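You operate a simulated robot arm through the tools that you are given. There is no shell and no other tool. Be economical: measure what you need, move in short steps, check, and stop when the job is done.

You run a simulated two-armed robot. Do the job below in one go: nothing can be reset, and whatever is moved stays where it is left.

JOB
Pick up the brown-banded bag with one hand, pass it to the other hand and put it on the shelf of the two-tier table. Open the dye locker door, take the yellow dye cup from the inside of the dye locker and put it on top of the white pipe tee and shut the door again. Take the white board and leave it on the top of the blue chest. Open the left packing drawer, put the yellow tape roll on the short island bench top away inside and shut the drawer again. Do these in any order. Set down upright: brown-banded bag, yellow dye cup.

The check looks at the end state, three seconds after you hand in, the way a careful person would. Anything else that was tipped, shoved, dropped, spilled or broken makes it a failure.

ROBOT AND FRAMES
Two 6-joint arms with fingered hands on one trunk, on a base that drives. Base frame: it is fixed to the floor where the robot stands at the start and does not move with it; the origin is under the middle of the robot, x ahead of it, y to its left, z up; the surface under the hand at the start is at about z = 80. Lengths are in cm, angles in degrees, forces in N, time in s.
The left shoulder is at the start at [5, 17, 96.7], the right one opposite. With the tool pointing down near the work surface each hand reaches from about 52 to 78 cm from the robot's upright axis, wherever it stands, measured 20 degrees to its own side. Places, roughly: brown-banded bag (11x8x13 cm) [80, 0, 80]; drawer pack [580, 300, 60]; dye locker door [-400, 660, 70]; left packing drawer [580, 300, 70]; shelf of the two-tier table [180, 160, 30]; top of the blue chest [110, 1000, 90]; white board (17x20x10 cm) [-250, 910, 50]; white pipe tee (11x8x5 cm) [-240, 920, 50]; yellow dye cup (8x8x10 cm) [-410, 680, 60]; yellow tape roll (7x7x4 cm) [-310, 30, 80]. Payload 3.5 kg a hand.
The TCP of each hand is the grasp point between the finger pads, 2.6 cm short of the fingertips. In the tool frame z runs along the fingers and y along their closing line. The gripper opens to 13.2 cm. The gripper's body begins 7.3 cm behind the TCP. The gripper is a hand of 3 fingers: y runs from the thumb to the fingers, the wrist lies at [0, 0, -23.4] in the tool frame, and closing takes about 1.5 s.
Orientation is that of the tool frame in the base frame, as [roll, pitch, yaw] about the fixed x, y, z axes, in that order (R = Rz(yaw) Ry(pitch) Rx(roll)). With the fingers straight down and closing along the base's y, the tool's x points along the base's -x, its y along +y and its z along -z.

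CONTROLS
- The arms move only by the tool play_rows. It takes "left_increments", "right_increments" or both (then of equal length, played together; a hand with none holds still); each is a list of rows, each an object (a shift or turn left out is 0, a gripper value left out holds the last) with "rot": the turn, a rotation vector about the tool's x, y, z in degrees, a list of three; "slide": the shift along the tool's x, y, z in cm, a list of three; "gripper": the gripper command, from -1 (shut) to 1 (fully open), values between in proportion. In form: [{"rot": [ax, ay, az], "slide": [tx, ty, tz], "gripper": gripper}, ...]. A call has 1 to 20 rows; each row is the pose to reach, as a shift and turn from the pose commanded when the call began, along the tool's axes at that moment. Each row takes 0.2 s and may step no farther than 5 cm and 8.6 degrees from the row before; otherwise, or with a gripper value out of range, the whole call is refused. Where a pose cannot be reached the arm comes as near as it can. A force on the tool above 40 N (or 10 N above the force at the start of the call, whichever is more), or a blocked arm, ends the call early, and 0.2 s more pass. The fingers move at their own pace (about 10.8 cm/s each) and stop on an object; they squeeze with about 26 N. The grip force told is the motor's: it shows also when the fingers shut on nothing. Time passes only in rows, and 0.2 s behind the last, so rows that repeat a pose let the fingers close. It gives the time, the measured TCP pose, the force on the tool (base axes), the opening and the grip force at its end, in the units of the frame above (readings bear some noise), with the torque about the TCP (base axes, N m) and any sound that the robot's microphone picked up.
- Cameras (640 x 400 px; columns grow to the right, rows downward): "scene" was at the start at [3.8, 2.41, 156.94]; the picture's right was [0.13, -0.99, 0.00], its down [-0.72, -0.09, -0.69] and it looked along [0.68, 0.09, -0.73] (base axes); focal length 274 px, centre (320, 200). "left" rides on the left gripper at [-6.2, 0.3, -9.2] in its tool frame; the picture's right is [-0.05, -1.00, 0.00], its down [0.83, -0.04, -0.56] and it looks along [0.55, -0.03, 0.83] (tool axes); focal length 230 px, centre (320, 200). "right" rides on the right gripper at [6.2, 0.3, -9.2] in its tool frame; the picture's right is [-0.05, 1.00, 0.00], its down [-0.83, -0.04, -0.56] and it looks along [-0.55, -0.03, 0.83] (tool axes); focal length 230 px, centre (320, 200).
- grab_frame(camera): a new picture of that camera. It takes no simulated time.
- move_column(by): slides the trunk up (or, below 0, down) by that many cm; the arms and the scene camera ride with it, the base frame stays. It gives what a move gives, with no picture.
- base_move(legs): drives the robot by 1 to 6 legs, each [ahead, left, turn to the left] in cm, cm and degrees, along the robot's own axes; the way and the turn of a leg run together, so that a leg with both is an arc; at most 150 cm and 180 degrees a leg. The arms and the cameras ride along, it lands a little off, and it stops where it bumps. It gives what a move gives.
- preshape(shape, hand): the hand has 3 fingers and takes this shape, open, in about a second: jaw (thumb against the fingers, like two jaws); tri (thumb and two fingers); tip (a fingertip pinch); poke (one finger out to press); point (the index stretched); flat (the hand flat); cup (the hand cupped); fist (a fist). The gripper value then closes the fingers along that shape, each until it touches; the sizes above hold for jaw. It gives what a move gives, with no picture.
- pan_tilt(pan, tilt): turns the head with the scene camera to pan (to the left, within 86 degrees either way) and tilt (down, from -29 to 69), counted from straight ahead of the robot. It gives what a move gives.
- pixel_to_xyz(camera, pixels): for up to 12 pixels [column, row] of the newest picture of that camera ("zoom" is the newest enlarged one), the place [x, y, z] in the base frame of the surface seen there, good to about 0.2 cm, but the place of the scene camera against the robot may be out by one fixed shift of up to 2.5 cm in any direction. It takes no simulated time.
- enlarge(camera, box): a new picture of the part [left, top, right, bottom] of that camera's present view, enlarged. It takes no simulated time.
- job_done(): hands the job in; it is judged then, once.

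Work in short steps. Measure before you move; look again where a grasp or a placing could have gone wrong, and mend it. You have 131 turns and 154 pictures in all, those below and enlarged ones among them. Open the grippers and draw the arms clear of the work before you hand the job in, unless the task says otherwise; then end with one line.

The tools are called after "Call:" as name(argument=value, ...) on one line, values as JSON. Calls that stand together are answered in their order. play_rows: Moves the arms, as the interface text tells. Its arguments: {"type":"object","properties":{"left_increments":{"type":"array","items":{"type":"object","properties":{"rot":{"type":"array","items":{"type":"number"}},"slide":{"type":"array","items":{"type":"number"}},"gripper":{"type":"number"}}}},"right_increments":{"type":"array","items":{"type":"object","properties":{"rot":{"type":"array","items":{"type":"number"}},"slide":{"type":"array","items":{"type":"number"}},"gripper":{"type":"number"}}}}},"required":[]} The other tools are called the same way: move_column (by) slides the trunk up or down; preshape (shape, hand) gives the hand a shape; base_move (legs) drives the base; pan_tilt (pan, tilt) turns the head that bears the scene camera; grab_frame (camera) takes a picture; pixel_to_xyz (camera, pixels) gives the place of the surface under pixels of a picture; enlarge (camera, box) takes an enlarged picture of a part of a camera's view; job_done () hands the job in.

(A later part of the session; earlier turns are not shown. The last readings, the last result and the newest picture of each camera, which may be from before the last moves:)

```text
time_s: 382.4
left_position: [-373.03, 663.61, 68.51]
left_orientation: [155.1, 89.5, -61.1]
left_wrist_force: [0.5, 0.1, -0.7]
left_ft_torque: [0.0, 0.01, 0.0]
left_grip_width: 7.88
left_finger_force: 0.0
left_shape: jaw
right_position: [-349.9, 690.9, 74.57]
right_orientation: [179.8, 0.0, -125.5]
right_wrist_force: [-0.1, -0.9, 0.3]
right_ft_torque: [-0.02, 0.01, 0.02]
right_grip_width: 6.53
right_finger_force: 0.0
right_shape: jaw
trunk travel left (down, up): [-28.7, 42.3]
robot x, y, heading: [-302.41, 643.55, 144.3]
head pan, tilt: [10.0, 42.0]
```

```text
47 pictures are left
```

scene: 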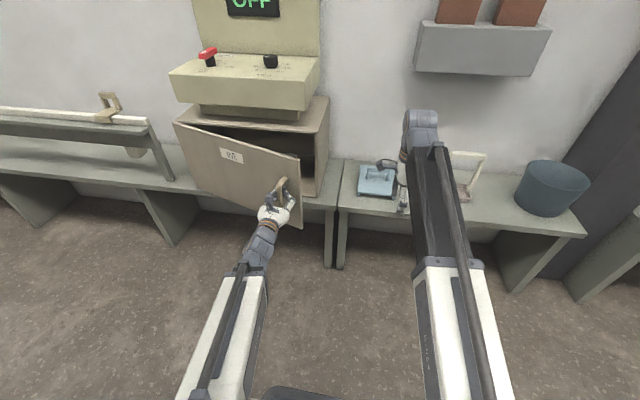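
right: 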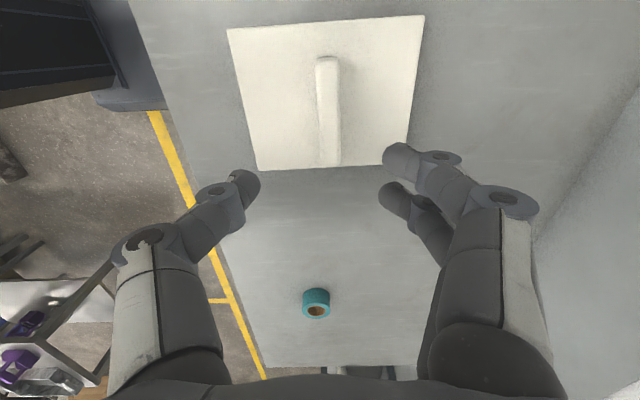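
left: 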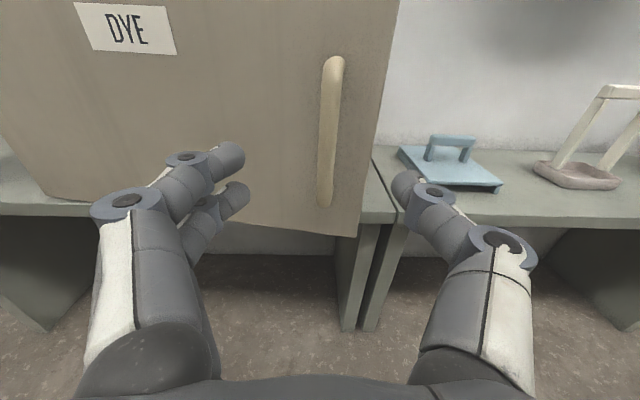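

The door stays open. I measure its free edge and inner area.

Call:
pixel_to_xyz(camera="left", pixels=[[383, 100], [365, 190], [330, 130], [280, 150], [100, 150], [410, 200]])

Call:
pan_tilt(pan=15, tilt=35)

Call:
grab_frame(camera="scene")

```text
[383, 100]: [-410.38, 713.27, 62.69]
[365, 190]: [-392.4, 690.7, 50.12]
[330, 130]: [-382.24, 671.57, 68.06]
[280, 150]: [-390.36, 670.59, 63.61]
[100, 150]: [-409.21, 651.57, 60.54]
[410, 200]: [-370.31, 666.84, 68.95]
```

```text
time_s: 383.1
left_position: [-372.93, 663.63, 68.53]
left_orientation: [154.4, 89.5, -61.9]
left_wrist_force: [-0.7, -1.0, 0.2]
left_ft_torque: [0.01, 0.02, 0.03]
left_grip_width: 7.89
left_finger_force: 0.1
left_shape: jaw
right_position: [-349.79, 690.93, 74.46]
right_orientation: [179.8, 0.0, -125.5]
right_wrist_force: [-0.1, -0.6, 0.0]
right_ft_torque: [0.02, -0.04, 0.01]
right_grip_width: 6.53
right_finger_force: 0.0
right_shape: jaw
trunk travel left (down, up): [-28.7, 42.3]
robot x, y, heading: [-302.59, 643.57, 144.6]
head pan, tilt: [15.0, 35.0]
```

```text
46 pictures are left
```

scene: 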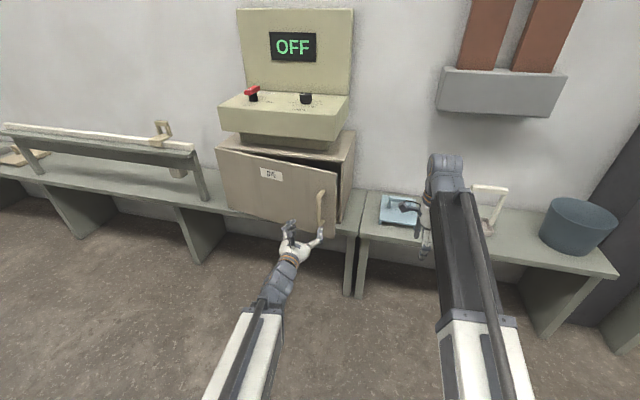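

The door is open only about 12°. I will hook behind its free edge with the left hand yawed 50° to the left. First I move the right hand aside and bring the left to the right of the edge.

Call:
play_rows(right_increments=[{"slide": [-4, 0, 0]}, {"slide": [-8, 0, 0]}, {"slide": [-12, 0, 0]}, {"slide": [-16, 0, 0]}, {"slide": [-20, 0, 0]}, {"slide": [-24, 0, 0]}, {"slide": [-24, 0, 0]}, {"slide": [-24, 0, 0]}, {"slide": [-24, 0, 0]}], left_increments=[{"gripper": -1, "slide": [0, -3, 0]}, {"slide": [0, -6, 0], "rot": [-7, 0, 0]}, {"slide": [0, -9, 0.5], "rot": [-14, 0, 0]}, {"slide": [0, -12, 1], "rot": [-21, 0, 0]}, {"slide": [0, -15, 2], "rot": [-28, 0, 0]}, {"slide": [0, -18, 3], "rot": [-35, 0, 0]}, {"slide": [0, -21, 5], "rot": [-42, 0, 0]}, {"slide": [0, -22.7, 7], "rot": [-50, 0, 0]}, {"slide": [0, -22.7, 7], "rot": [-50, 0, 0]}])

Call:
grab_frame(camera="left")

Call:
grab_frame(camera="scene")

```text
time_s: 385.2
left_position: [-366.24, 688.35, 67.03]
left_orientation: [160.4, 87.3, -13.5]
left_wrist_force: [0.0, -1.1, 0.3]
left_ft_torque: [-0.04, -0.03, -0.01]
left_grip_width: 0.0
left_finger_force: 26.1
left_shape: jaw
left hand out of reach, approached as far as the arm can: row 2, 3, 4, 5, 6, 7
right_position: [-336.17, 710.08, 74.7]
right_orientation: [179.8, 0.0, -125.4]
right_wrist_force: [-0.1, -0.4, 0.4]
right_ft_torque: [-0.01, 0.01, -0.01]
right_grip_width: 6.53
right_finger_force: 0.0
right_shape: jaw
trunk travel left (down, up): [-28.7, 42.3]
robot x, y, heading: [-302.66, 643.78, 144.2]
head pan, tilt: [15.0, 35.0]
stopped in row 9 (left hand): the arm was blocked; the commanded pose is now the measured one
```

```text
45 pictures are left
```

left: 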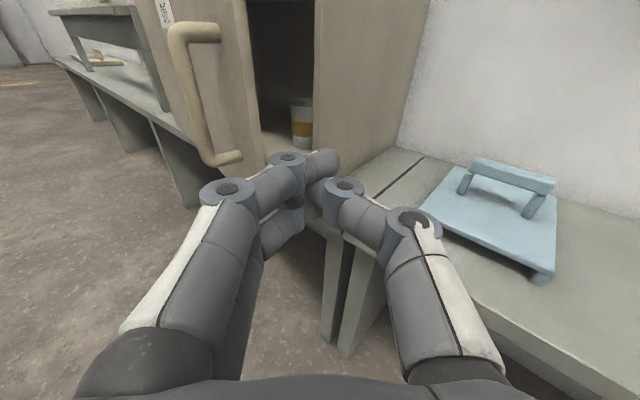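

```text
44 pictures are left
```

scene: 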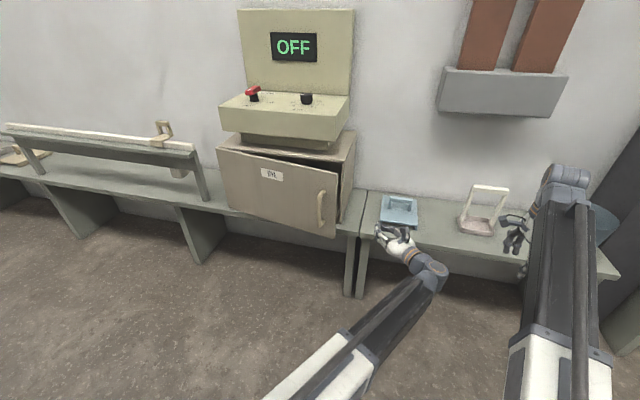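

I can see the yellow-banded cup inside at (301,122) through the gap. I measure the cup, the door edge and the cabinet wall.

Call:
pixel_to_xyz(camera="left", pixels=[[301, 105], [301, 128], [301, 145], [295, 130], [310, 130], [248, 60], [252, 110], [320, 60], [318, 130], [275, 140], [300, 99]])

```text
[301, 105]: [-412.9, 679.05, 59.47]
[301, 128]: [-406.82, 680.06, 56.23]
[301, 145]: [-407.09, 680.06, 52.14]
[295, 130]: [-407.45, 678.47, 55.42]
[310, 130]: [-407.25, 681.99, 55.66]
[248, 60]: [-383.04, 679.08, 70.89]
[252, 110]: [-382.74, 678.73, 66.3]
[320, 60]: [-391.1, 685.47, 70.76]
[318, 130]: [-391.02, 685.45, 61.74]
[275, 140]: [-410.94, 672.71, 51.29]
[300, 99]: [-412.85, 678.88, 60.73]
```

The gap between the door edge and the cabinet is 10 cm. I slip the fingertips in behind the door edge and pull back and left.

Call:
play_rows(left_increments=[{"slide": [0, 3.7, 3.3]}, {"slide": [0, 3.7, 8]}, {"slide": [0, 3.7, 12.5]}, {"slide": [0, 3.7, 17]}, {"slide": [0, 3.7, 20]}, {"slide": [0, 3.7, 22.5]}, {"slide": [0, 3.7, 22.5]}])

Call:
grab_frame(camera="left")

```text
time_s: 386.6
left_position: [-385.07, 682.22, 66.54]
left_orientation: [160.5, 87.2, -15.0]
left_wrist_force: [5.7, 6.6, 1.0]
left_ft_torque: [-0.06, 0.04, 0.27]
left_grip_width: 0.0
left_finger_force: 25.9
left_shape: jaw
left hand out of reach, approached as far as the arm can: row 5, 6
right_position: [-335.81, 710.3, 74.67]
right_orientation: [179.8, 0.0, -125.6]
right_wrist_force: [-0.8, -0.2, -0.6]
right_ft_torque: [-0.04, -0.01, 0.0]
right_grip_width: 6.56
right_finger_force: 0.1
right_shape: jaw
trunk travel left (down, up): [-28.7, 42.3]
robot x, y, heading: [-302.58, 643.73, 144.4]
head pan, tilt: [15.0, 35.0]
stopped in row 6 (left hand): the force on the tool passed its limit at 48 N (the readings are from after the stop); the commanded pose is now the measured one
```

```text
43 pictures are left
```

left: 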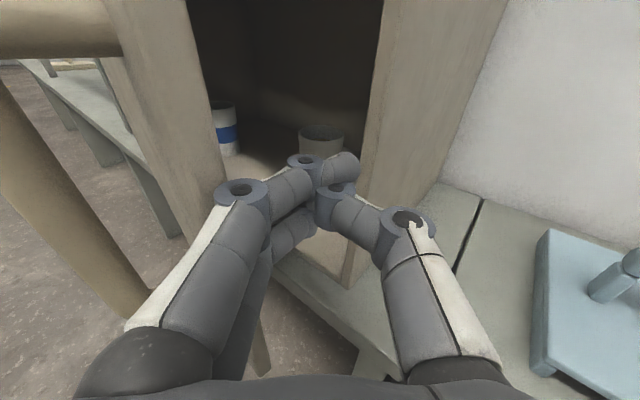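

The fingers are in the gap, touching the cabinet wall's edge. I now pull back and left to swing the door.

Call:
play_rows(left_increments=[{"slide": [0, 2, -1]}, {"slide": [0, 4, -2]}, {"slide": [0, 6.5, -3]}, {"slide": [0, 9, -4.2]}, {"slide": [0, 11.5, -5.4]}, {"slide": [0, 14, -6.6]}, {"slide": [0, 16.5, -7.8]}, {"slide": [0, 18.5, -8.6]}, {"slide": [0, 18.5, -8.6]}])

Call:
grab_frame(camera="left")

Call:
grab_frame(camera="scene")

```text
time_s: 387.2
left_position: [-382.57, 679.68, 66.59]
left_orientation: [161.1, 87.1, -15.3]
left_wrist_force: [6.2, 5.8, 0.1]
left_ft_torque: [-0.04, 0.08, 0.27]
left_grip_width: 0.0
left_finger_force: 26.1
left_shape: jaw
right_position: [-335.86, 710.38, 74.71]
right_orientation: [179.8, 0.0, -125.6]
right_wrist_force: [-0.4, -0.2, -0.4]
right_ft_torque: [-0.03, -0.02, 0.01]
right_grip_width: 6.55
right_finger_force: 0.0
right_shape: jaw
trunk travel left (down, up): [-28.7, 42.3]
robot x, y, heading: [-302.33, 643.49, 144.3]
head pan, tilt: [15.0, 35.0]
stopped in row 3 (left hand): the force on the tool passed its limit at 42 N (the readings are from after the stop); the commanded pose is now the measured one
```

```text
42 pictures are left
```

left: 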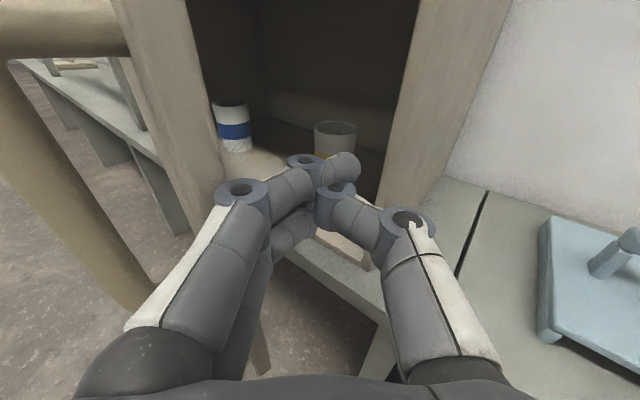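

```text
41 pictures are left
```

scene: 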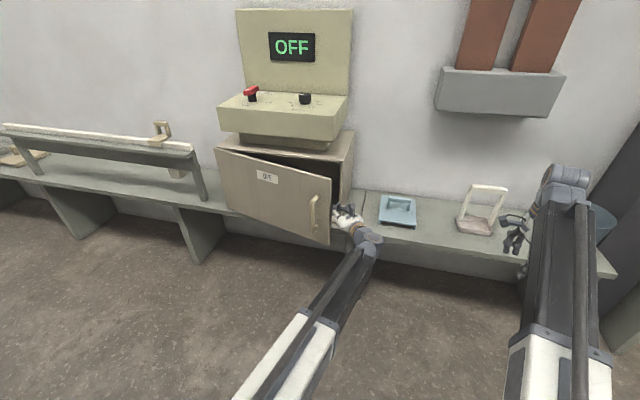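

The door moved, but the speed tripped the force limit. I go slower, at 1 cm per row.

Call:
play_rows(left_increments=[{"slide": [0, 0.8, -0.3]}, {"slide": [0, 1.6, -0.7]}, {"slide": [0, 2.4, -1]}, {"slide": [0, 3.2, -1.4]}, {"slide": [0, 4, -1.8]}, {"slide": [0, 4.8, -2.2]}, {"slide": [0, 5.6, -2.5]}, {"slide": [0, 6.4, -2.9]}, {"slide": [0, 7.2, -3.2]}, {"slide": [0, 8, -3.6]}, {"slide": [0, 8.8, -4]}, {"slide": [0, 9.6, -4.3]}, {"slide": [0, 10.4, -4.7]}, {"slide": [0, 11.2, -5]}, {"slide": [0, 12, -5.4]}, {"slide": [0, 12.8, -5.7]}, {"slide": [0, 13.6, -6]}, {"slide": [0, 14.4, -6.3]}, {"slide": [0, 15.2, -6.6]}])

Call:
grab_frame(camera="scene")

```text
time_s: 388.1
left_position: [-380.79, 677.71, 66.68]
left_orientation: [162.1, 87.0, -14.9]
left_wrist_force: [6.0, 5.6, 0.5]
left_ft_torque: [-0.06, 0.05, 0.28]
left_grip_width: 0.0
left_finger_force: 26.2
left_shape: jaw
right_position: [-335.6, 710.6, 74.74]
right_orientation: [179.8, -0.1, -125.7]
right_wrist_force: [0.4, -0.6, 0.2]
right_ft_torque: [0.01, 0.0, 0.01]
right_grip_width: 6.53
right_finger_force: 0.0
right_shape: jaw
trunk travel left (down, up): [-28.7, 42.3]
robot x, y, heading: [-302.24, 643.52, 144.1]
head pan, tilt: [15.0, 35.0]
stopped in row 4 (left hand): the force on the tool passed its limit at 41 N (the readings are from after the stop); the commanded pose is now the measured one
```

```text
40 pictures are left
```

scene: 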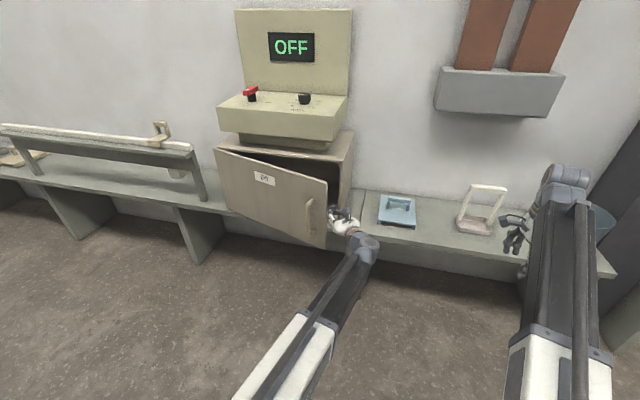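

The door is following. I pull more along its swing (mostly backward), slower still.

Call:
play_rows(left_increments=[{"slide": [0, 0.5, -0.4]}, {"slide": [0, 1, -0.8]}, {"slide": [0, 1.5, -1.2]}, {"slide": [0, 2, -1.6]}, {"slide": [0, 2.6, -2]}, {"slide": [0, 3.2, -2.4]}, {"slide": [0, 3.8, -2.8]}, {"slide": [0, 4.4, -3.2]}, {"slide": [0, 5, -3.6]}, {"slide": [0, 5.6, -4]}, {"slide": [0, 6.2, -4.4]}, {"slide": [0, 6.8, -4.8]}, {"slide": [0, 7.4, -5.2]}, {"slide": [0, 8, -5.6]}, {"slide": [0, 8.6, -6]}, {"slide": [0, 9.2, -6.4]}, {"slide": [0, 9.8, -6.8]}, {"slide": [0, 10.4, -7.2]}, {"slide": [0, 11, -7.6]}, {"slide": [0, 11.6, -8]}])

Call:
grab_frame(camera="left")

```text
time_s: 392.3
left_position: [-372.5, 666.23, 67.11]
left_orientation: [163.2, 87.0, -13.5]
left_wrist_force: [-0.3, 0.6, -0.3]
left_ft_torque: [0.0, -0.03, 0.0]
left_grip_width: 0.02
left_finger_force: 26.3
left_shape: jaw
right_position: [-335.63, 710.42, 74.73]
right_orientation: [179.8, 0.0, -125.8]
right_wrist_force: [0.1, -0.7, -0.6]
right_ft_torque: [-0.01, -0.02, 0.01]
right_grip_width: 6.56
right_finger_force: 0.0
right_shape: jaw
trunk travel left (down, up): [-28.7, 42.3]
robot x, y, heading: [-302.86, 643.29, 144.2]
head pan, tilt: [15.0, 35.0]
```

```text
39 pictures are left
```

left: 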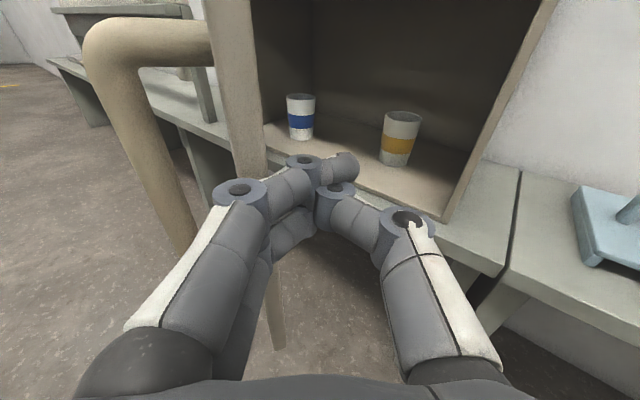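

The door is about 35° open, and the yellow cup is at (400,145) beside a blue one. I push on left to swing the door wider.

Call:
play_rows(left_increments=[{"slide": [0, 0.8, 0.5]}, {"slide": [0, 1.6, 1]}, {"slide": [0, 2.4, 1.6]}, {"slide": [0, 3.2, 2.2]}, {"slide": [0, 4, 2.8]}, {"slide": [0, 4.8, 3.4]}, {"slide": [0, 5.6, 4]}, {"slide": [0, 6.4, 4.6]}, {"slide": [0, 7.2, 5.2]}, {"slide": [0, 8, 5.8]}, {"slide": [0, 8.8, 6.4]}, {"slide": [0, 9.6, 7]}, {"slide": [0, 10.4, 7.6]}, {"slide": [0, 11.2, 8.2]}, {"slide": [0, 12, 8.8]}, {"slide": [0, 12.8, 9.4]}, {"slide": [0, 13.6, 10]}, {"slide": [0, 14.4, 10.6]}, {"slide": [0, 15.2, 11.2]}, {"slide": [0, 15.2, 11.2]}])

Call:
grab_frame(camera="scene")

Call:
grab_frame(camera="left")

```text
time_s: 396.5
left_position: [-382.8, 650.47, 66.83]
left_orientation: [162.8, 87.0, -14.0]
left_wrist_force: [0.6, 0.2, -0.1]
left_ft_torque: [-0.01, 0.03, 0.02]
left_grip_width: 0.0
left_finger_force: 26.2
left_shape: jaw
right_position: [-335.71, 710.38, 74.78]
right_orientation: [179.9, 0.0, -125.8]
right_wrist_force: [0.2, -0.2, 0.5]
right_ft_torque: [0.0, -0.02, 0.0]
right_grip_width: 6.56
right_finger_force: 0.0
right_shape: jaw
trunk travel left (down, up): [-28.7, 42.3]
robot x, y, heading: [-302.48, 643.36, 144.2]
head pan, tilt: [15.0, 35.0]
```

```text
38 pictures are left
```

scene: 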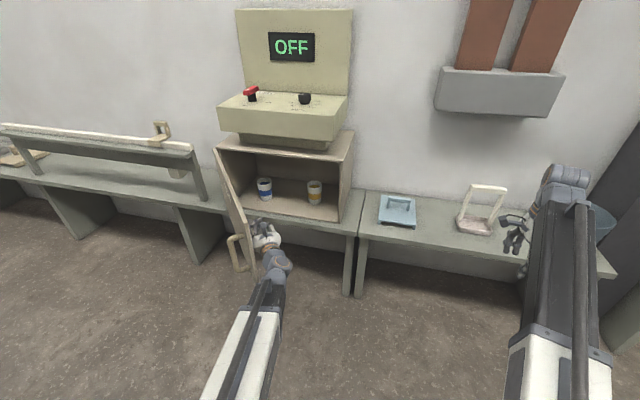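

```text
37 pictures are left
```

left: 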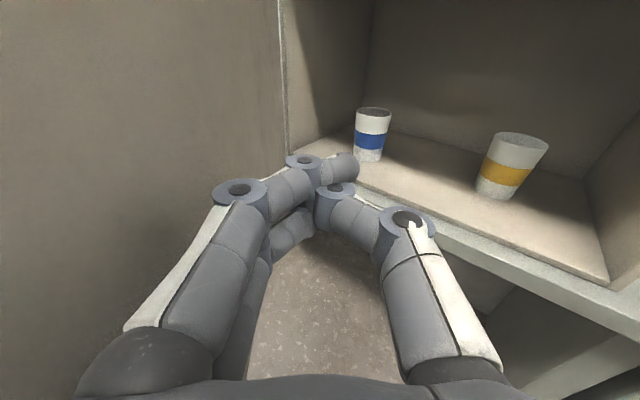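

The door is wide open. I measure the yellow cup and the locker interior in the left camera.

Call:
pixel_to_xyz(camera="left", pixels=[[500, 172], [497, 195], [478, 170], [530, 175], [518, 137], [492, 140], [547, 147], [372, 140], [388, 145], [480, 215], [600, 200]])

```text
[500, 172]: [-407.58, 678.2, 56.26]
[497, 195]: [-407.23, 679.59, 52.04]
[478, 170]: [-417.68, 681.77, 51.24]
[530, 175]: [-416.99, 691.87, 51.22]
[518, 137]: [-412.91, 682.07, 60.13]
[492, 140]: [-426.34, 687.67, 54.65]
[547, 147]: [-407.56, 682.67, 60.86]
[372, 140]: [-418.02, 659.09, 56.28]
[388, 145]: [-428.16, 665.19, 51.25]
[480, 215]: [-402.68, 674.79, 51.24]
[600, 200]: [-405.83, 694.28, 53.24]
```

The cup's centre is (-410.4, 680.1), with its base at z 51.2 and top at 61. I bring the left hand back from the door, nearly straight and tilted down 12°, and open the fingers.

Call:
play_rows(left_increments=[{"slide": [0, -2.6, -0.6], "rot": [6.2, 1.8, 0.5]}, {"slide": [0, -5.2, -1.2], "rot": [12.4, 3.6, 1]}, {"slide": [0, -7.8, -1.9], "rot": [18.6, 5.4, 1.4]}, {"slide": [0, -10.4, -2.5], "rot": [24.8, 7.2, 1.9]}, {"slide": [0, -13.1, -3.2], "rot": [31, 9, 2.4], "gripper": 0.6}, {"slide": [0, -13.1, -3.2], "rot": [31, 9, 2.4]}, {"slide": [0, -13.1, -3.2], "rot": [31, 9, 2.4]}])

Call:
base_move(legs=[[14, 0, 0]])

Call:
grab_frame(camera="left")

Call:
grab_frame(camera="scene")

```text
time_s: 398.1
left_position: [-380.29, 663.57, 67.05]
left_orientation: [-176.1, 77.8, -23.9]
left_wrist_force: [0.7, 0.1, -0.5]
left_ft_torque: [0.0, 0.0, 0.0]
left_grip_width: 10.54
left_finger_force: 0.1
left_shape: jaw
left hand out of reach, approached as far as the arm can: row 5
right_position: [-335.67, 710.41, 74.79]
right_orientation: [179.8, 0.0, -125.7]
right_wrist_force: [0.5, 0.8, 0.5]
right_ft_torque: [0.0, 0.01, -0.01]
right_grip_width: 6.55
right_finger_force: 0.0
right_shape: jaw
trunk travel left (down, up): [-28.7, 42.3]
robot x, y, heading: [-302.57, 643.49, 144.5]
head pan, tilt: [15.0, 35.0]
```

```text
time_s: 399.5
left_position: [-391.63, 672.26, 66.96]
left_orientation: [-176.1, 77.8, -24.3]
left_wrist_force: [-0.2, -0.1, -0.7]
left_ft_torque: [0.02, 0.0, 0.01]
left_grip_width: 10.51
left_finger_force: 0.0
left_shape: jaw
right_position: [-347.0, 718.84, 74.86]
right_orientation: [179.8, 0.0, -126.0]
right_wrist_force: [-0.4, 0.0, 0.5]
right_ft_torque: [0.0, -0.02, 0.0]
right_grip_width: 6.56
right_finger_force: 0.0
right_shape: jaw
trunk travel left (down, up): [-28.7, 42.3]
robot x, y, heading: [-313.44, 652.08, 144.0]
head pan, tilt: [15.0, 35.0]
```

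```text
36 pictures are left
```

left: 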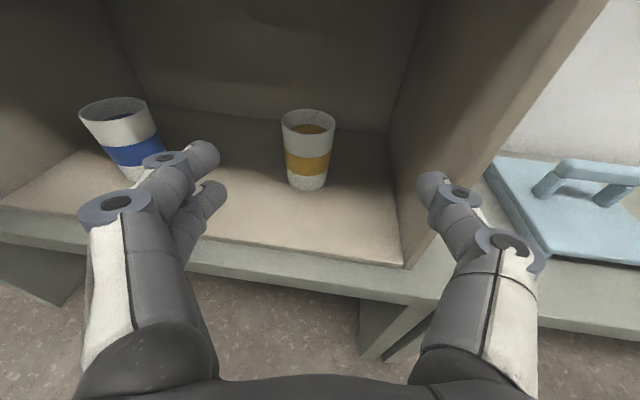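

```text
35 pictures are left
```

scene: 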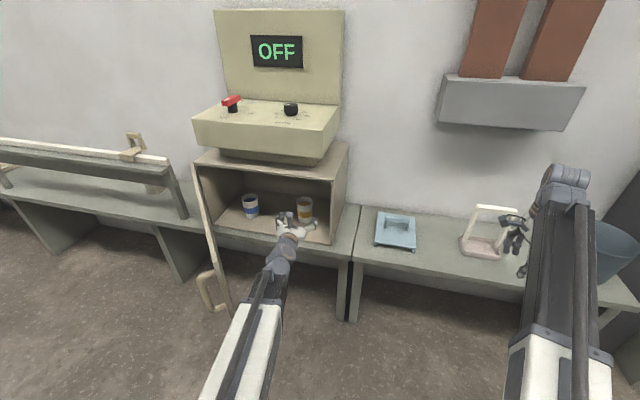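

The cup sits between the fingers at column 307. I re-measure it from here.

Call:
pixel_to_xyz(camera="left", pixels=[[307, 135], [307, 160], [306, 185], [284, 125], [334, 125], [290, 165], [327, 165], [308, 111]])

```text
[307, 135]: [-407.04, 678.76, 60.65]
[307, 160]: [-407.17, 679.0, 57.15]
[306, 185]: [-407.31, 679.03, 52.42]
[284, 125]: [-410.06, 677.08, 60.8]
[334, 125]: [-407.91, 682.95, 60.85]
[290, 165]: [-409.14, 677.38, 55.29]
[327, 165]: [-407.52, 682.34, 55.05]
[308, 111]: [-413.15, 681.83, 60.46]
```

The cup's centre is (-410, 680.2). I lower, advance around it, and close at z 56.5.

Call:
play_rows(left_increments=[{"slide": [2, 0.5, 0]}, {"slide": [4, 1.1, 0]}, {"slide": [6, 1.69, 0.5]}, {"slide": [6, 1.69, 4]}, {"slide": [6, 1.69, 8]}, {"slide": [6, 1.69, 12]}, {"slide": [6, 1.69, 15.5]}, {"slide": [6, 1.69, 18.5]}, {"slide": [6, 1.69, 21.2]}, {"slide": [6, 1.69, 21.2], "gripper": -1}, {"slide": [6, 1.69, 21.2]}, {"slide": [6, 1.69, 21.2]}, {"slide": [6, 1.69, 21.2]}, {"slide": [6, 1.69, 21.2]}, {"slide": [6, 1.69, 21.2]}])

Call:
grab_frame(camera="left")

```text
time_s: 402.7
left_position: [-409.05, 679.9, 57.03]
left_orientation: [-176.1, 77.9, -24.1]
left_wrist_force: [-0.3, 1.8, 5.0]
left_ft_torque: [0.01, 0.04, -0.04]
left_grip_width: 5.5
left_finger_force: 25.7
left_shape: jaw
left hand out of reach, approached as far as the arm can: row 9, 10, 11, 12, 13, 14, 15
right_position: [-346.97, 718.82, 74.73]
right_orientation: [179.9, -0.1, -125.9]
right_wrist_force: [0.5, 0.1, 0.7]
right_ft_torque: [-0.02, 0.0, -0.03]
right_grip_width: 6.54
right_finger_force: 0.1
right_shape: jaw
trunk travel left (down, up): [-28.7, 42.3]
robot x, y, heading: [-313.64, 651.76, 144.1]
head pan, tilt: [15.0, 35.0]
```

```text
34 pictures are left
```

left: 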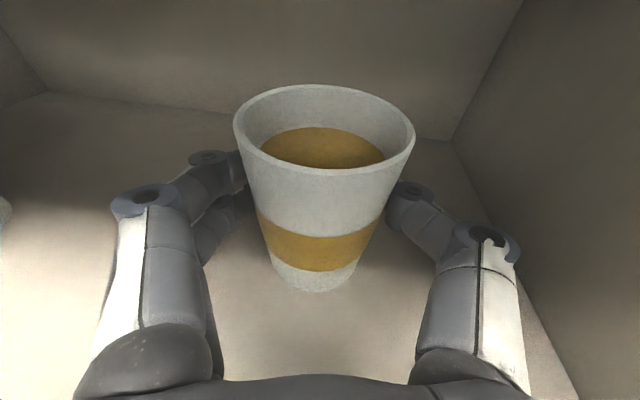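

The cup is held (5.5 cm) and contains dye, so I keep it level. I lift 4 cm with the column, draw the arm back slowly and back off the base.

Call:
move_column(by=4)

Call:
play_rows(left_increments=[{"slide": [-0.3, 0, -1.5]}, {"slide": [-0.6, 0, -3]}, {"slide": [-0.95, 0, -4.5]}, {"slide": [-1.3, 0, -6]}, {"slide": [-1.6, 0, -7.5]}, {"slide": [-1.9, 0, -9]}, {"slide": [-2.2, 0, -10.5]}, {"slide": [-2.5, 0, -12]}, {"slide": [-2.8, 0, -13.5]}, {"slide": [-3.2, 0, -15]}, {"slide": [-3.5, 0, -16.5]}, {"slide": [-3.8, 0, -18]}, {"slide": [-3.8, 0, -18]}])

Call:
base_move(legs=[[-16, 0, 0]])

Call:
grab_frame(camera="scene")

Call:
grab_frame(camera="left")

```text
time_s: 403.5
left_position: [-409.25, 679.82, 60.92]
left_orientation: [-176.1, 77.8, -24.2]
left_wrist_force: [0.0, 0.1, -2.9]
left_ft_torque: [-0.03, 0.02, -0.01]
left_grip_width: 5.52
left_finger_force: 25.5
left_shape: jaw
right_position: [-347.03, 718.88, 78.75]
right_orientation: [179.9, 0.0, -125.9]
right_wrist_force: [0.6, -0.8, 0.9]
right_ft_torque: [0.03, 0.04, 0.0]
right_grip_width: 6.54
right_finger_force: 0.0
right_shape: jaw
trunk travel left (down, up): [-32.7, 38.3]
robot x, y, heading: [-313.92, 651.6, 144.2]
head pan, tilt: [15.0, 35.0]
```

```text
time_s: 406.3
left_position: [-394.38, 672.0, 68.34]
left_orientation: [-176.1, 77.8, -24.2]
left_wrist_force: [-0.6, -0.3, -3.2]
left_ft_torque: [0.0, -0.02, 0.0]
left_grip_width: 5.5
left_finger_force: 26.3
left_shape: jaw
right_position: [-347.1, 718.86, 78.72]
right_orientation: [179.9, 0.0, -126.0]
right_wrist_force: [0.0, 0.3, 0.0]
right_ft_torque: [-0.01, 0.03, -0.01]
right_grip_width: 6.52
right_finger_force: 0.1
right_shape: jaw
trunk travel left (down, up): [-32.7, 38.3]
robot x, y, heading: [-314.03, 651.65, 143.8]
head pan, tilt: [15.0, 35.0]
```

```text
time_s: 407.7
left_position: [-381.39, 662.85, 68.44]
left_orientation: [-176.0, 77.7, -24.6]
left_wrist_force: [-0.7, 0.2, -2.9]
left_ft_torque: [0.02, -0.03, 0.0]
left_grip_width: 5.52
left_finger_force: 26.3
left_shape: jaw
right_position: [-333.78, 709.58, 78.74]
right_orientation: [179.9, 0.0, -126.2]
right_wrist_force: [-1.2, -0.1, 0.0]
right_ft_torque: [-0.02, 0.01, 0.01]
right_grip_width: 6.54
right_finger_force: 0.0
right_shape: jaw
trunk travel left (down, up): [-32.7, 38.3]
robot x, y, heading: [-301.06, 642.75, 143.9]
head pan, tilt: [15.0, 35.0]
```

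```text
33 pictures are left
```

scene: 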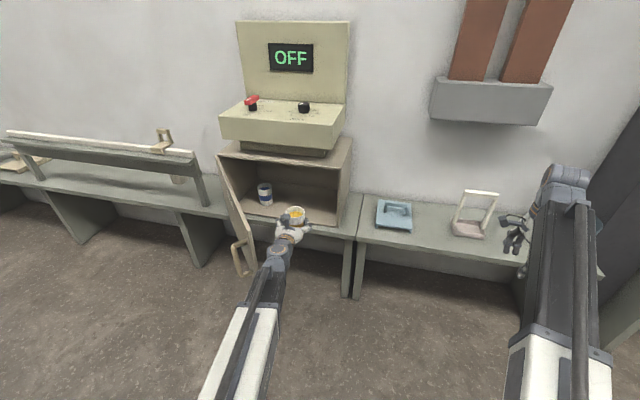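

```text
32 pictures are left
```

left: 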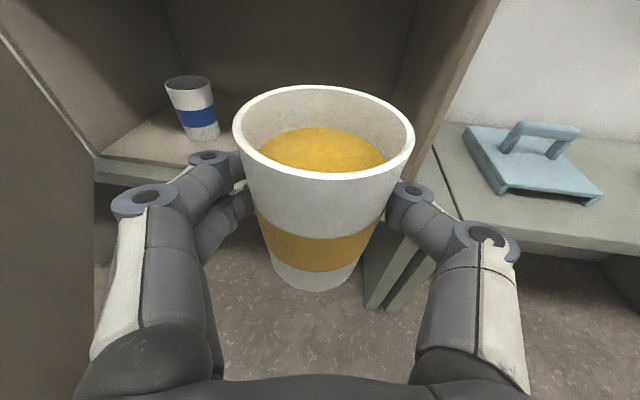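

The cup is out and upright. I drive right along the aisle to the tee's bench.

Call:
base_move(legs=[[8, 0, 0.4], [0, -145, 0], [0, -143, 0]])

Call:
grab_frame(camera="left")

Call:
grab_frame(camera="scene")

```text
time_s: 422.4
left_position: [-222.05, 901.65, 68.33]
left_orientation: [-176.1, 77.8, -22.7]
left_wrist_force: [-0.7, 0.5, -3.7]
left_ft_torque: [0.0, -0.06, 0.0]
left_grip_width: 5.47
left_finger_force: 25.6
left_shape: jaw
right_position: [-175.85, 949.88, 78.76]
right_orientation: [179.9, 0.0, -124.4]
right_wrist_force: [-0.2, -0.4, 0.6]
right_ft_torque: [0.03, -0.04, -0.03]
right_grip_width: 6.56
right_finger_force: 0.1
right_shape: jaw
trunk travel left (down, up): [-32.7, 38.3]
robot x, y, heading: [-141.53, 884.07, 145.3]
head pan, tilt: [15.0, 35.0]
```

```text
31 pictures are left
```

left: 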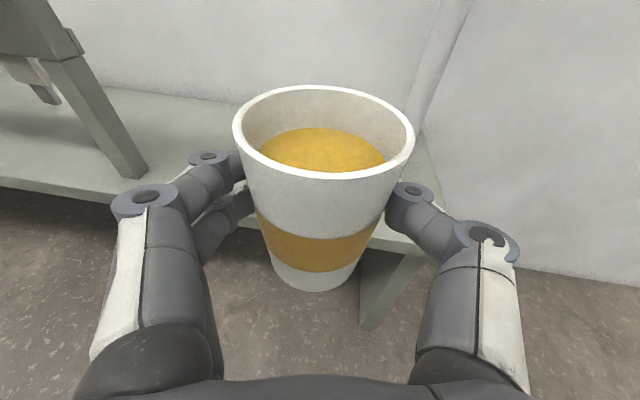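

```text
30 pictures are left
```

scene: 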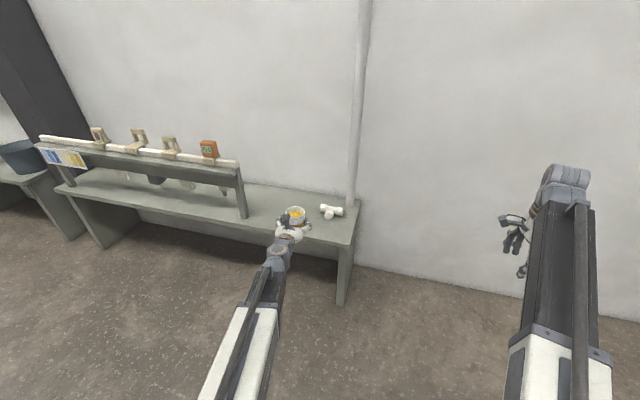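

The tee is at (330,210) in the scene. I enlarge, and use the cup (whose true place I know from the TCP) to calibrate the scene camera's shift.

Call:
enlarge(camera="scene", box=[266, 190, 362, 250])

```text
6.67 times, centred on (314, 220) of scene
```

zoom: 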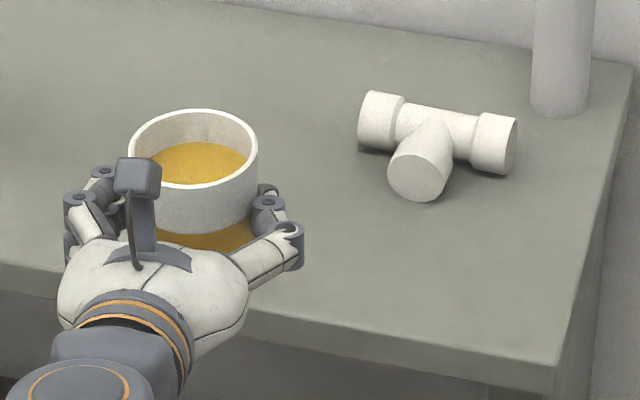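

Call:
pixel_to_xyz(camera="zoom", pixels=[[382, 100], [495, 122], [430, 112], [425, 140], [412, 160], [400, 105], [478, 118], [132, 150], [256, 150], [190, 187], [195, 113], [420, 200]])

```text
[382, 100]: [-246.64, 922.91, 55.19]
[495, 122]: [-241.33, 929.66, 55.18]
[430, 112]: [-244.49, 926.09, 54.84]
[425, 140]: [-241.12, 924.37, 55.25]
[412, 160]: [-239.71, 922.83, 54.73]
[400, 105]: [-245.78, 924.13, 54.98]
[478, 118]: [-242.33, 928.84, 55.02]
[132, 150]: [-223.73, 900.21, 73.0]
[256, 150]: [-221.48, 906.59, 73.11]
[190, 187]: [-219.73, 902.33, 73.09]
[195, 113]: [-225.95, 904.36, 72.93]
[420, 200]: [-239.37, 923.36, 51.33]
```

The scene shift is again about (0, +1.2, +0.8). The TCP should go to (-242.5, 923.75), with the tee's top at z≈54.4. I bring the base 15 ahead and 6.5 right first.

Call:
base_move(legs=[[15, -6.5, 0]])

```text
time_s: 423.8
left_position: [-230.91, 915.6, 68.34]
left_orientation: [-176.1, 77.8, -22.8]
left_wrist_force: [1.0, -0.5, -3.5]
left_ft_torque: [-0.01, -0.07, 0.01]
left_grip_width: 5.46
left_finger_force: 25.7
left_shape: jaw
right_position: [-184.73, 963.82, 78.74]
right_orientation: [179.8, 0.0, -124.4]
right_wrist_force: [-0.2, -0.9, 0.1]
right_ft_torque: [0.05, 0.0, 0.02]
right_grip_width: 6.53
right_finger_force: 0.0
right_shape: jaw
trunk travel left (down, up): [-32.7, 38.3]
robot x, y, heading: [-149.67, 897.65, 145.4]
head pan, tilt: [15.0, 35.0]
```

I move the cup over the tee at z≈64, slowly.

Call:
play_rows(left_increments=[{"slide": [-0.3, -0.2, 1.5]}, {"slide": [-0.6, -0.4, 3]}, {"slide": [-0.8, -0.7, 4.5]}, {"slide": [-0.8, -0.9, 6]}, {"slide": [-0.8, -1.1, 7.5]}, {"slide": [-0.6, -1.3, 9]}, {"slide": [-0.3, -1.5, 10.5]}, {"slide": [0, -1.7, 12]}, {"slide": [0.5, -1.9, 13.3]}, {"slide": [1.24, -2.1, 14.6]}, {"slide": [1.24, -2.1, 14.6]}])

Call:
enlarge(camera="scene", box=[250, 170, 378, 250])

Call:
grab_frame(camera="left")

```text
time_s: 426.2
left_position: [-242.42, 923.88, 63.97]
left_orientation: [-176.0, 77.7, -22.8]
left_wrist_force: [0.4, 0.9, -3.6]
left_ft_torque: [-0.01, -0.03, -0.01]
left_grip_width: 5.51
left_finger_force: 25.6
left_shape: jaw
right_position: [-184.77, 963.63, 78.79]
right_orientation: [179.9, -0.1, -124.4]
right_wrist_force: [-0.1, -0.3, 0.0]
right_ft_torque: [0.01, -0.01, 0.01]
right_grip_width: 6.56
right_finger_force: 0.1
right_shape: jaw
trunk travel left (down, up): [-32.7, 38.3]
robot x, y, heading: [-149.89, 897.6, 145.6]
head pan, tilt: [15.0, 35.0]
```

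```text
5.00 times, centred on (314, 210) of scene
```

zoom: 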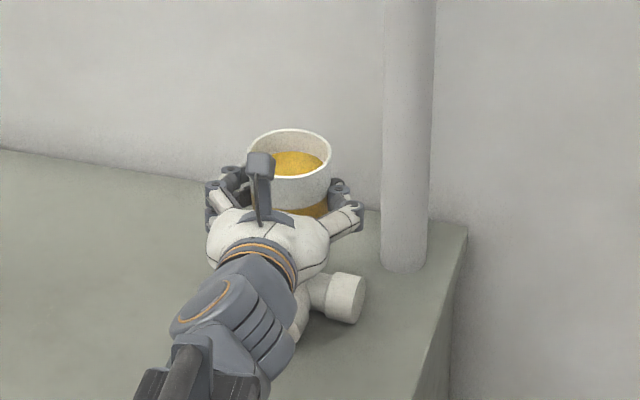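

```text
27 pictures are left
```

left: 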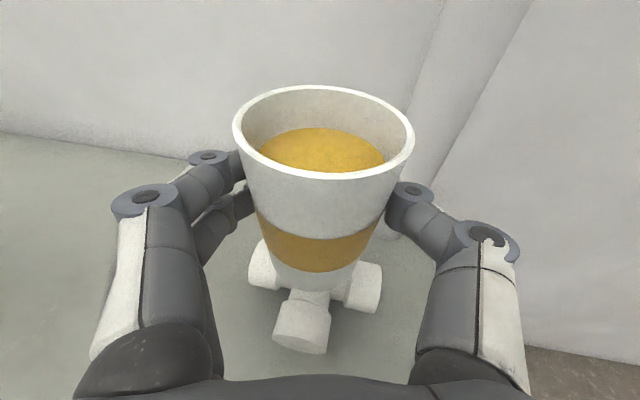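

The left camera shows the cup above the tee. I measure the tee's sockets and the cup's rim with it for an accurate offset.

Call:
pixel_to_xyz(camera="left", pixels=[[258, 255], [368, 275], [302, 308], [305, 298], [300, 330], [320, 175], [325, 88], [235, 130], [413, 135], [312, 265], [262, 285], [362, 305]])

```text
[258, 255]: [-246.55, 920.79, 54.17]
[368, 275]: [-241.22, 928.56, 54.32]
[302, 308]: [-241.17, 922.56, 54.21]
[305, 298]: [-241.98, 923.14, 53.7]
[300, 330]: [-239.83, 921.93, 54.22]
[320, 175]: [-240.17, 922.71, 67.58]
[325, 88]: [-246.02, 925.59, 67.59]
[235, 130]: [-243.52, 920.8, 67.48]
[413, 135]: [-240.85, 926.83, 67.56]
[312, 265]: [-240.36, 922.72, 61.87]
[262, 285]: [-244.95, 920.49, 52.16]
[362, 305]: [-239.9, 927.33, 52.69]
```

The cup's centre is about 1.1 cm from the tee's crossing, towards the branch and exactly in line, so it is well supported by all three arms. I lower it 3 cm.

Call:
play_rows(left_increments=[{"slide": [0.7, 0, 0.1]}, {"slide": [1.5, 0, 0.2]}, {"slide": [2.2, 0, 0.35]}, {"slide": [2.9, 0, 0.5]}, {"slide": [2.9, 0, 0.5]}])

Call:
play_rows(left_increments=[{"slide": [0.25, 0, 0.05]}, {"slide": [0.5, 0, 0.1]}, {"slide": [0.5, 0, 0.1]}])

Call:
grab_frame(camera="left")

```text
time_s: 427.4
left_position: [-242.38, 923.98, 61.11]
left_orientation: [-176.2, 77.8, -22.8]
left_wrist_force: [-0.4, 0.1, -4.1]
left_ft_torque: [-0.05, -0.04, -0.02]
left_grip_width: 5.5
left_finger_force: 26.1
left_shape: jaw
right_position: [-184.79, 963.62, 78.67]
right_orientation: [179.9, 0.0, -124.3]
right_wrist_force: [-0.1, 0.0, 0.3]
right_ft_torque: [-0.01, 0.01, 0.0]
right_grip_width: 6.57
right_finger_force: 0.1
right_shape: jaw
trunk travel left (down, up): [-32.7, 38.3]
robot x, y, heading: [-149.89, 897.85, 145.7]
head pan, tilt: [15.0, 35.0]
```

```text
time_s: 428.2
left_position: [-242.41, 923.67, 60.55]
left_orientation: [-176.2, 77.8, -22.8]
left_wrist_force: [0.2, 0.0, -3.9]
left_ft_torque: [-0.02, -0.03, -0.04]
left_grip_width: 5.47
left_finger_force: 25.7
left_shape: jaw
right_position: [-184.79, 963.7, 78.62]
right_orientation: [179.9, 0.0, -124.4]
right_wrist_force: [0.1, -0.7, 0.4]
right_ft_torque: [0.01, 0.02, 0.03]
right_grip_width: 6.52
right_finger_force: 0.1
right_shape: jaw
trunk travel left (down, up): [-32.7, 38.3]
robot x, y, heading: [-149.79, 897.77, 145.5]
head pan, tilt: [15.0, 35.0]
```

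```text
26 pictures are left
```

left: 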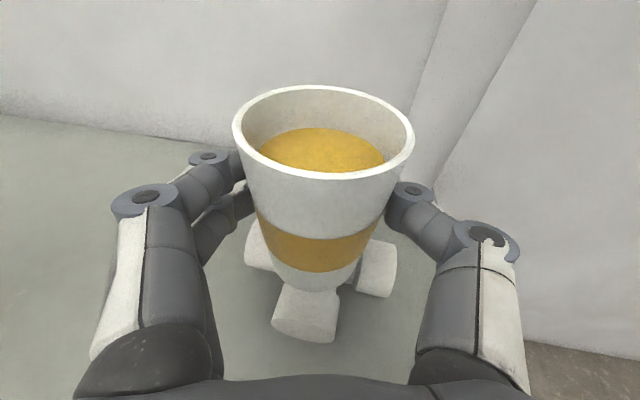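

No contact yet, so I ease down in small steps and watch the force.

Call:
play_rows(left_increments=[{"slide": [0.2, 0, 0.04]}, {"slide": [0.35, 0, 0.07]}, {"slide": [0.35, 0, 0.07]}])

Call:
play_rows(left_increments=[{"slide": [0.15, 0, 0.03]}, {"slide": [0.25, 0, 0.05]}, {"slide": [0.25, 0, 0.05]}])

```text
time_s: 429.0
left_position: [-242.32, 923.71, 60.21]
left_orientation: [-176.2, 77.8, -22.8]
left_wrist_force: [0.8, 0.3, -3.9]
left_ft_torque: [-0.03, -0.02, 0.01]
left_grip_width: 5.49
left_finger_force: 26.1
left_shape: jaw
right_position: [-184.77, 963.66, 78.68]
right_orientation: [179.9, 0.0, -124.4]
right_wrist_force: [-1.3, -0.5, -0.6]
right_ft_torque: [-0.03, 0.0, 0.0]
right_grip_width: 6.52
right_finger_force: 0.0
right_shape: jaw
trunk travel left (down, up): [-32.7, 38.3]
robot x, y, heading: [-150.09, 898.12, 145.5]
head pan, tilt: [15.0, 35.0]
```

```text
time_s: 429.8
left_position: [-242.31, 923.63, 59.99]
left_orientation: [-176.1, 77.8, -22.8]
left_wrist_force: [0.1, 0.8, -1.4]
left_ft_torque: [-0.04, 0.01, -0.05]
left_grip_width: 5.49
left_finger_force: 26.3
left_shape: jaw
right_position: [-184.74, 963.76, 78.76]
right_orientation: [179.8, 0.0, -124.4]
right_wrist_force: [0.0, 0.4, -0.1]
right_ft_torque: [0.01, -0.02, 0.01]
right_grip_width: 6.52
right_finger_force: 0.1
right_shape: jaw
trunk travel left (down, up): [-32.7, 38.3]
robot x, y, heading: [-150.46, 897.78, 145.4]
head pan, tilt: [15.0, 35.0]
```

Contact has begun. I make one more 0.2 cm step and look at the level.

Call:
play_rows(left_increments=[{"slide": [0.1, 0, 0.02]}, {"slide": [0.2, 0, 0.04]}, {"slide": [0.2, 0, 0.04]}])

Call:
grab_frame(camera="left")

Call:
pixel_to_xyz(camera="left", pixels=[[320, 175], [325, 88], [235, 130], [413, 135], [260, 250], [375, 260]])

```text
time_s: 430.6
left_position: [-242.36, 923.81, 59.96]
left_orientation: [-176.1, 78.0, -22.8]
left_wrist_force: [-2.2, 0.0, 6.7]
left_ft_torque: [-0.01, 0.15, 0.02]
left_grip_width: 5.46
left_finger_force: 26.1
left_shape: jaw
right_position: [-184.6, 963.7, 78.75]
right_orientation: [179.8, 0.1, -124.4]
right_wrist_force: [0.6, -0.2, -0.3]
right_ft_torque: [0.01, -0.01, 0.02]
right_grip_width: 6.54
right_finger_force: 0.1
right_shape: jaw
trunk travel left (down, up): [-32.7, 38.3]
robot x, y, heading: [-149.78, 897.5, 145.4]
head pan, tilt: [15.0, 35.0]
```

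```text
25 pictures are left
```

left: 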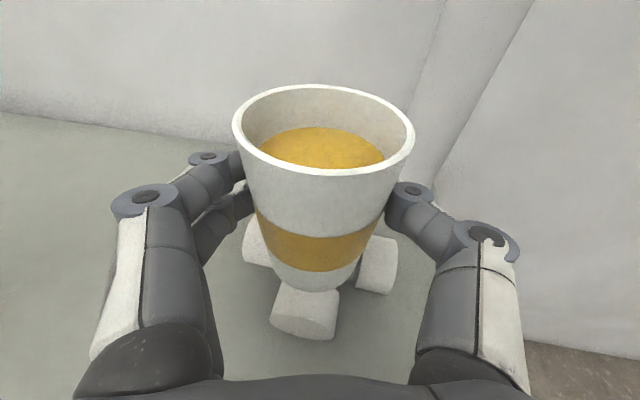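

```text
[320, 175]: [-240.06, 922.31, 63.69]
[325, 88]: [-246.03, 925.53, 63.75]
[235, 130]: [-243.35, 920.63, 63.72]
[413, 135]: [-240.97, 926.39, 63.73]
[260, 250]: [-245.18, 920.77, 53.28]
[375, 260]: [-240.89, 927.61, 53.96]
```

It is level (rim 63.7 all round) and supported with 6.7 N. I ease up slightly and open the fingers gradually.

Call:
play_rows(left_increments=[{"slide": [-0.15, 0, -0.03]}, {"slide": [-0.15, 0, -0.03], "gripper": -0.12}, {"slide": [-0.15, 0, -0.03]}, {"slide": [-0.15, 0, -0.03]}, {"slide": [-0.15, 0, -0.03], "gripper": 0.05}, {"slide": [-0.15, 0, -0.03]}, {"slide": [-0.15, 0, -0.03], "gripper": 0.4}, {"slide": [-0.15, 0, -0.03]}, {"slide": [-0.15, 0, -0.03]}])

Call:
grab_frame(camera="left")

Call:
pixel_to_xyz(camera="left", pixels=[[320, 175], [325, 88], [235, 130], [413, 135]])

```text
time_s: 432.6
left_position: [-242.41, 923.73, 60.06]
left_orientation: [-176.2, 77.9, -22.8]
left_wrist_force: [0.0, 0.7, 1.4]
left_ft_torque: [0.01, 0.0, -0.01]
left_grip_width: 9.22
left_finger_force: 0.0
left_shape: jaw
right_position: [-184.76, 963.72, 78.84]
right_orientation: [179.7, 0.0, -124.5]
right_wrist_force: [0.2, -0.7, -0.4]
right_ft_torque: [-0.03, 0.0, 0.01]
right_grip_width: 6.54
right_finger_force: 0.0
right_shape: jaw
trunk travel left (down, up): [-32.7, 38.3]
robot x, y, heading: [-150.18, 897.82, 145.7]
head pan, tilt: [15.0, 35.0]
```

```text
24 pictures are left
```

left: 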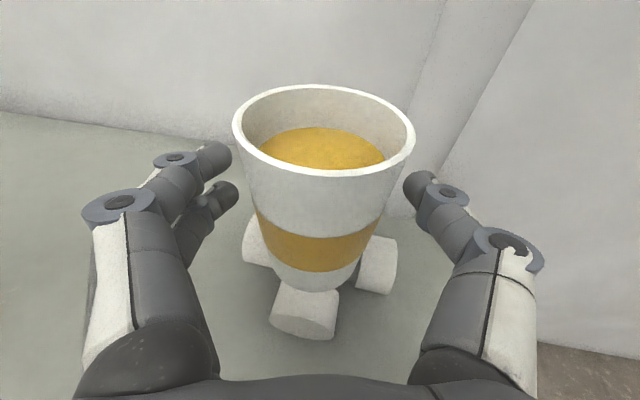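

```text
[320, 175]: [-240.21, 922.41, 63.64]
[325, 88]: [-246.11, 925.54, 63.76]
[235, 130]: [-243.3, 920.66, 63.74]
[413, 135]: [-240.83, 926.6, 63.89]
```

The cup stands level on the tee. I withdraw the hand straight back, then back off the base and look.

Call:
play_rows(left_increments=[{"gripper": 0.6}, {}, {"slide": [0.2, 0, -1]}, {"slide": [0.4, 0, -2]}, {"slide": [0.7, 0, -3.5]}, {"slide": [1.05, 0, -5]}, {"slide": [1.35, 0, -6.5]}, {"slide": [1.7, 0, -8]}, {"slide": [2, 0, -9.5]}, {"slide": [2.3, 0, -11]}, {"slide": [2.6, 0, -12.5]}, {"slide": [2.9, 0, -14]}, {"slide": [2.9, 0, -14]}])

Call:
base_move(legs=[[-22, 0, 0]])

Call:
enlarge(camera="scene", box=[250, 150, 410, 250])

```text
time_s: 435.4
left_position: [-229.57, 917.37, 59.97]
left_orientation: [-176.0, 77.9, -22.8]
left_wrist_force: [0.3, 0.3, 0.3]
left_ft_torque: [-0.01, -0.03, 0.03]
left_grip_width: 10.56
left_finger_force: 0.0
left_shape: jaw
right_position: [-184.69, 963.71, 78.69]
right_orientation: [179.8, 0.0, -124.4]
right_wrist_force: [-0.2, 0.4, 0.6]
right_ft_torque: [0.02, 0.03, 0.01]
right_grip_width: 6.52
right_finger_force: 0.2
right_shape: jaw
trunk travel left (down, up): [-32.7, 38.3]
robot x, y, heading: [-149.85, 897.69, 145.5]
head pan, tilt: [15.0, 35.0]
```

```text
time_s: 437.1
left_position: [-211.24, 904.73, 59.91]
left_orientation: [-176.0, 77.8, -23.0]
left_wrist_force: [-0.1, 0.5, -0.9]
left_ft_torque: [0.03, 0.0, 0.04]
left_grip_width: 10.53
left_finger_force: 0.1
left_shape: jaw
right_position: [-166.21, 951.12, 78.75]
right_orientation: [179.8, 0.0, -124.7]
right_wrist_force: [0.3, -0.6, 0.2]
right_ft_torque: [0.0, -0.03, -0.01]
right_grip_width: 6.55
right_finger_force: 0.1
right_shape: jaw
trunk travel left (down, up): [-32.7, 38.3]
robot x, y, heading: [-131.72, 885.29, 145.3]
head pan, tilt: [15.0, 35.0]
```

```text
4.00 times, centred on (330, 200) of scene
```

zoom: 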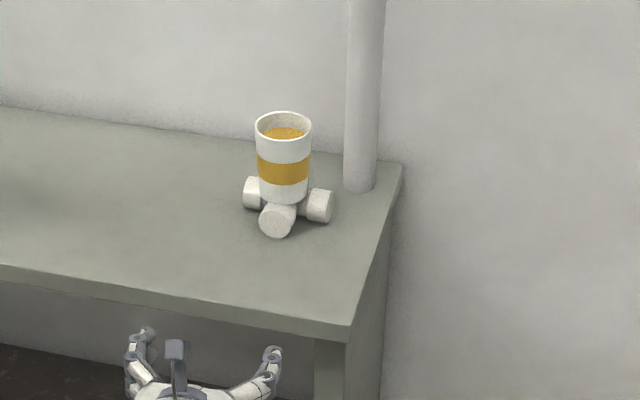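

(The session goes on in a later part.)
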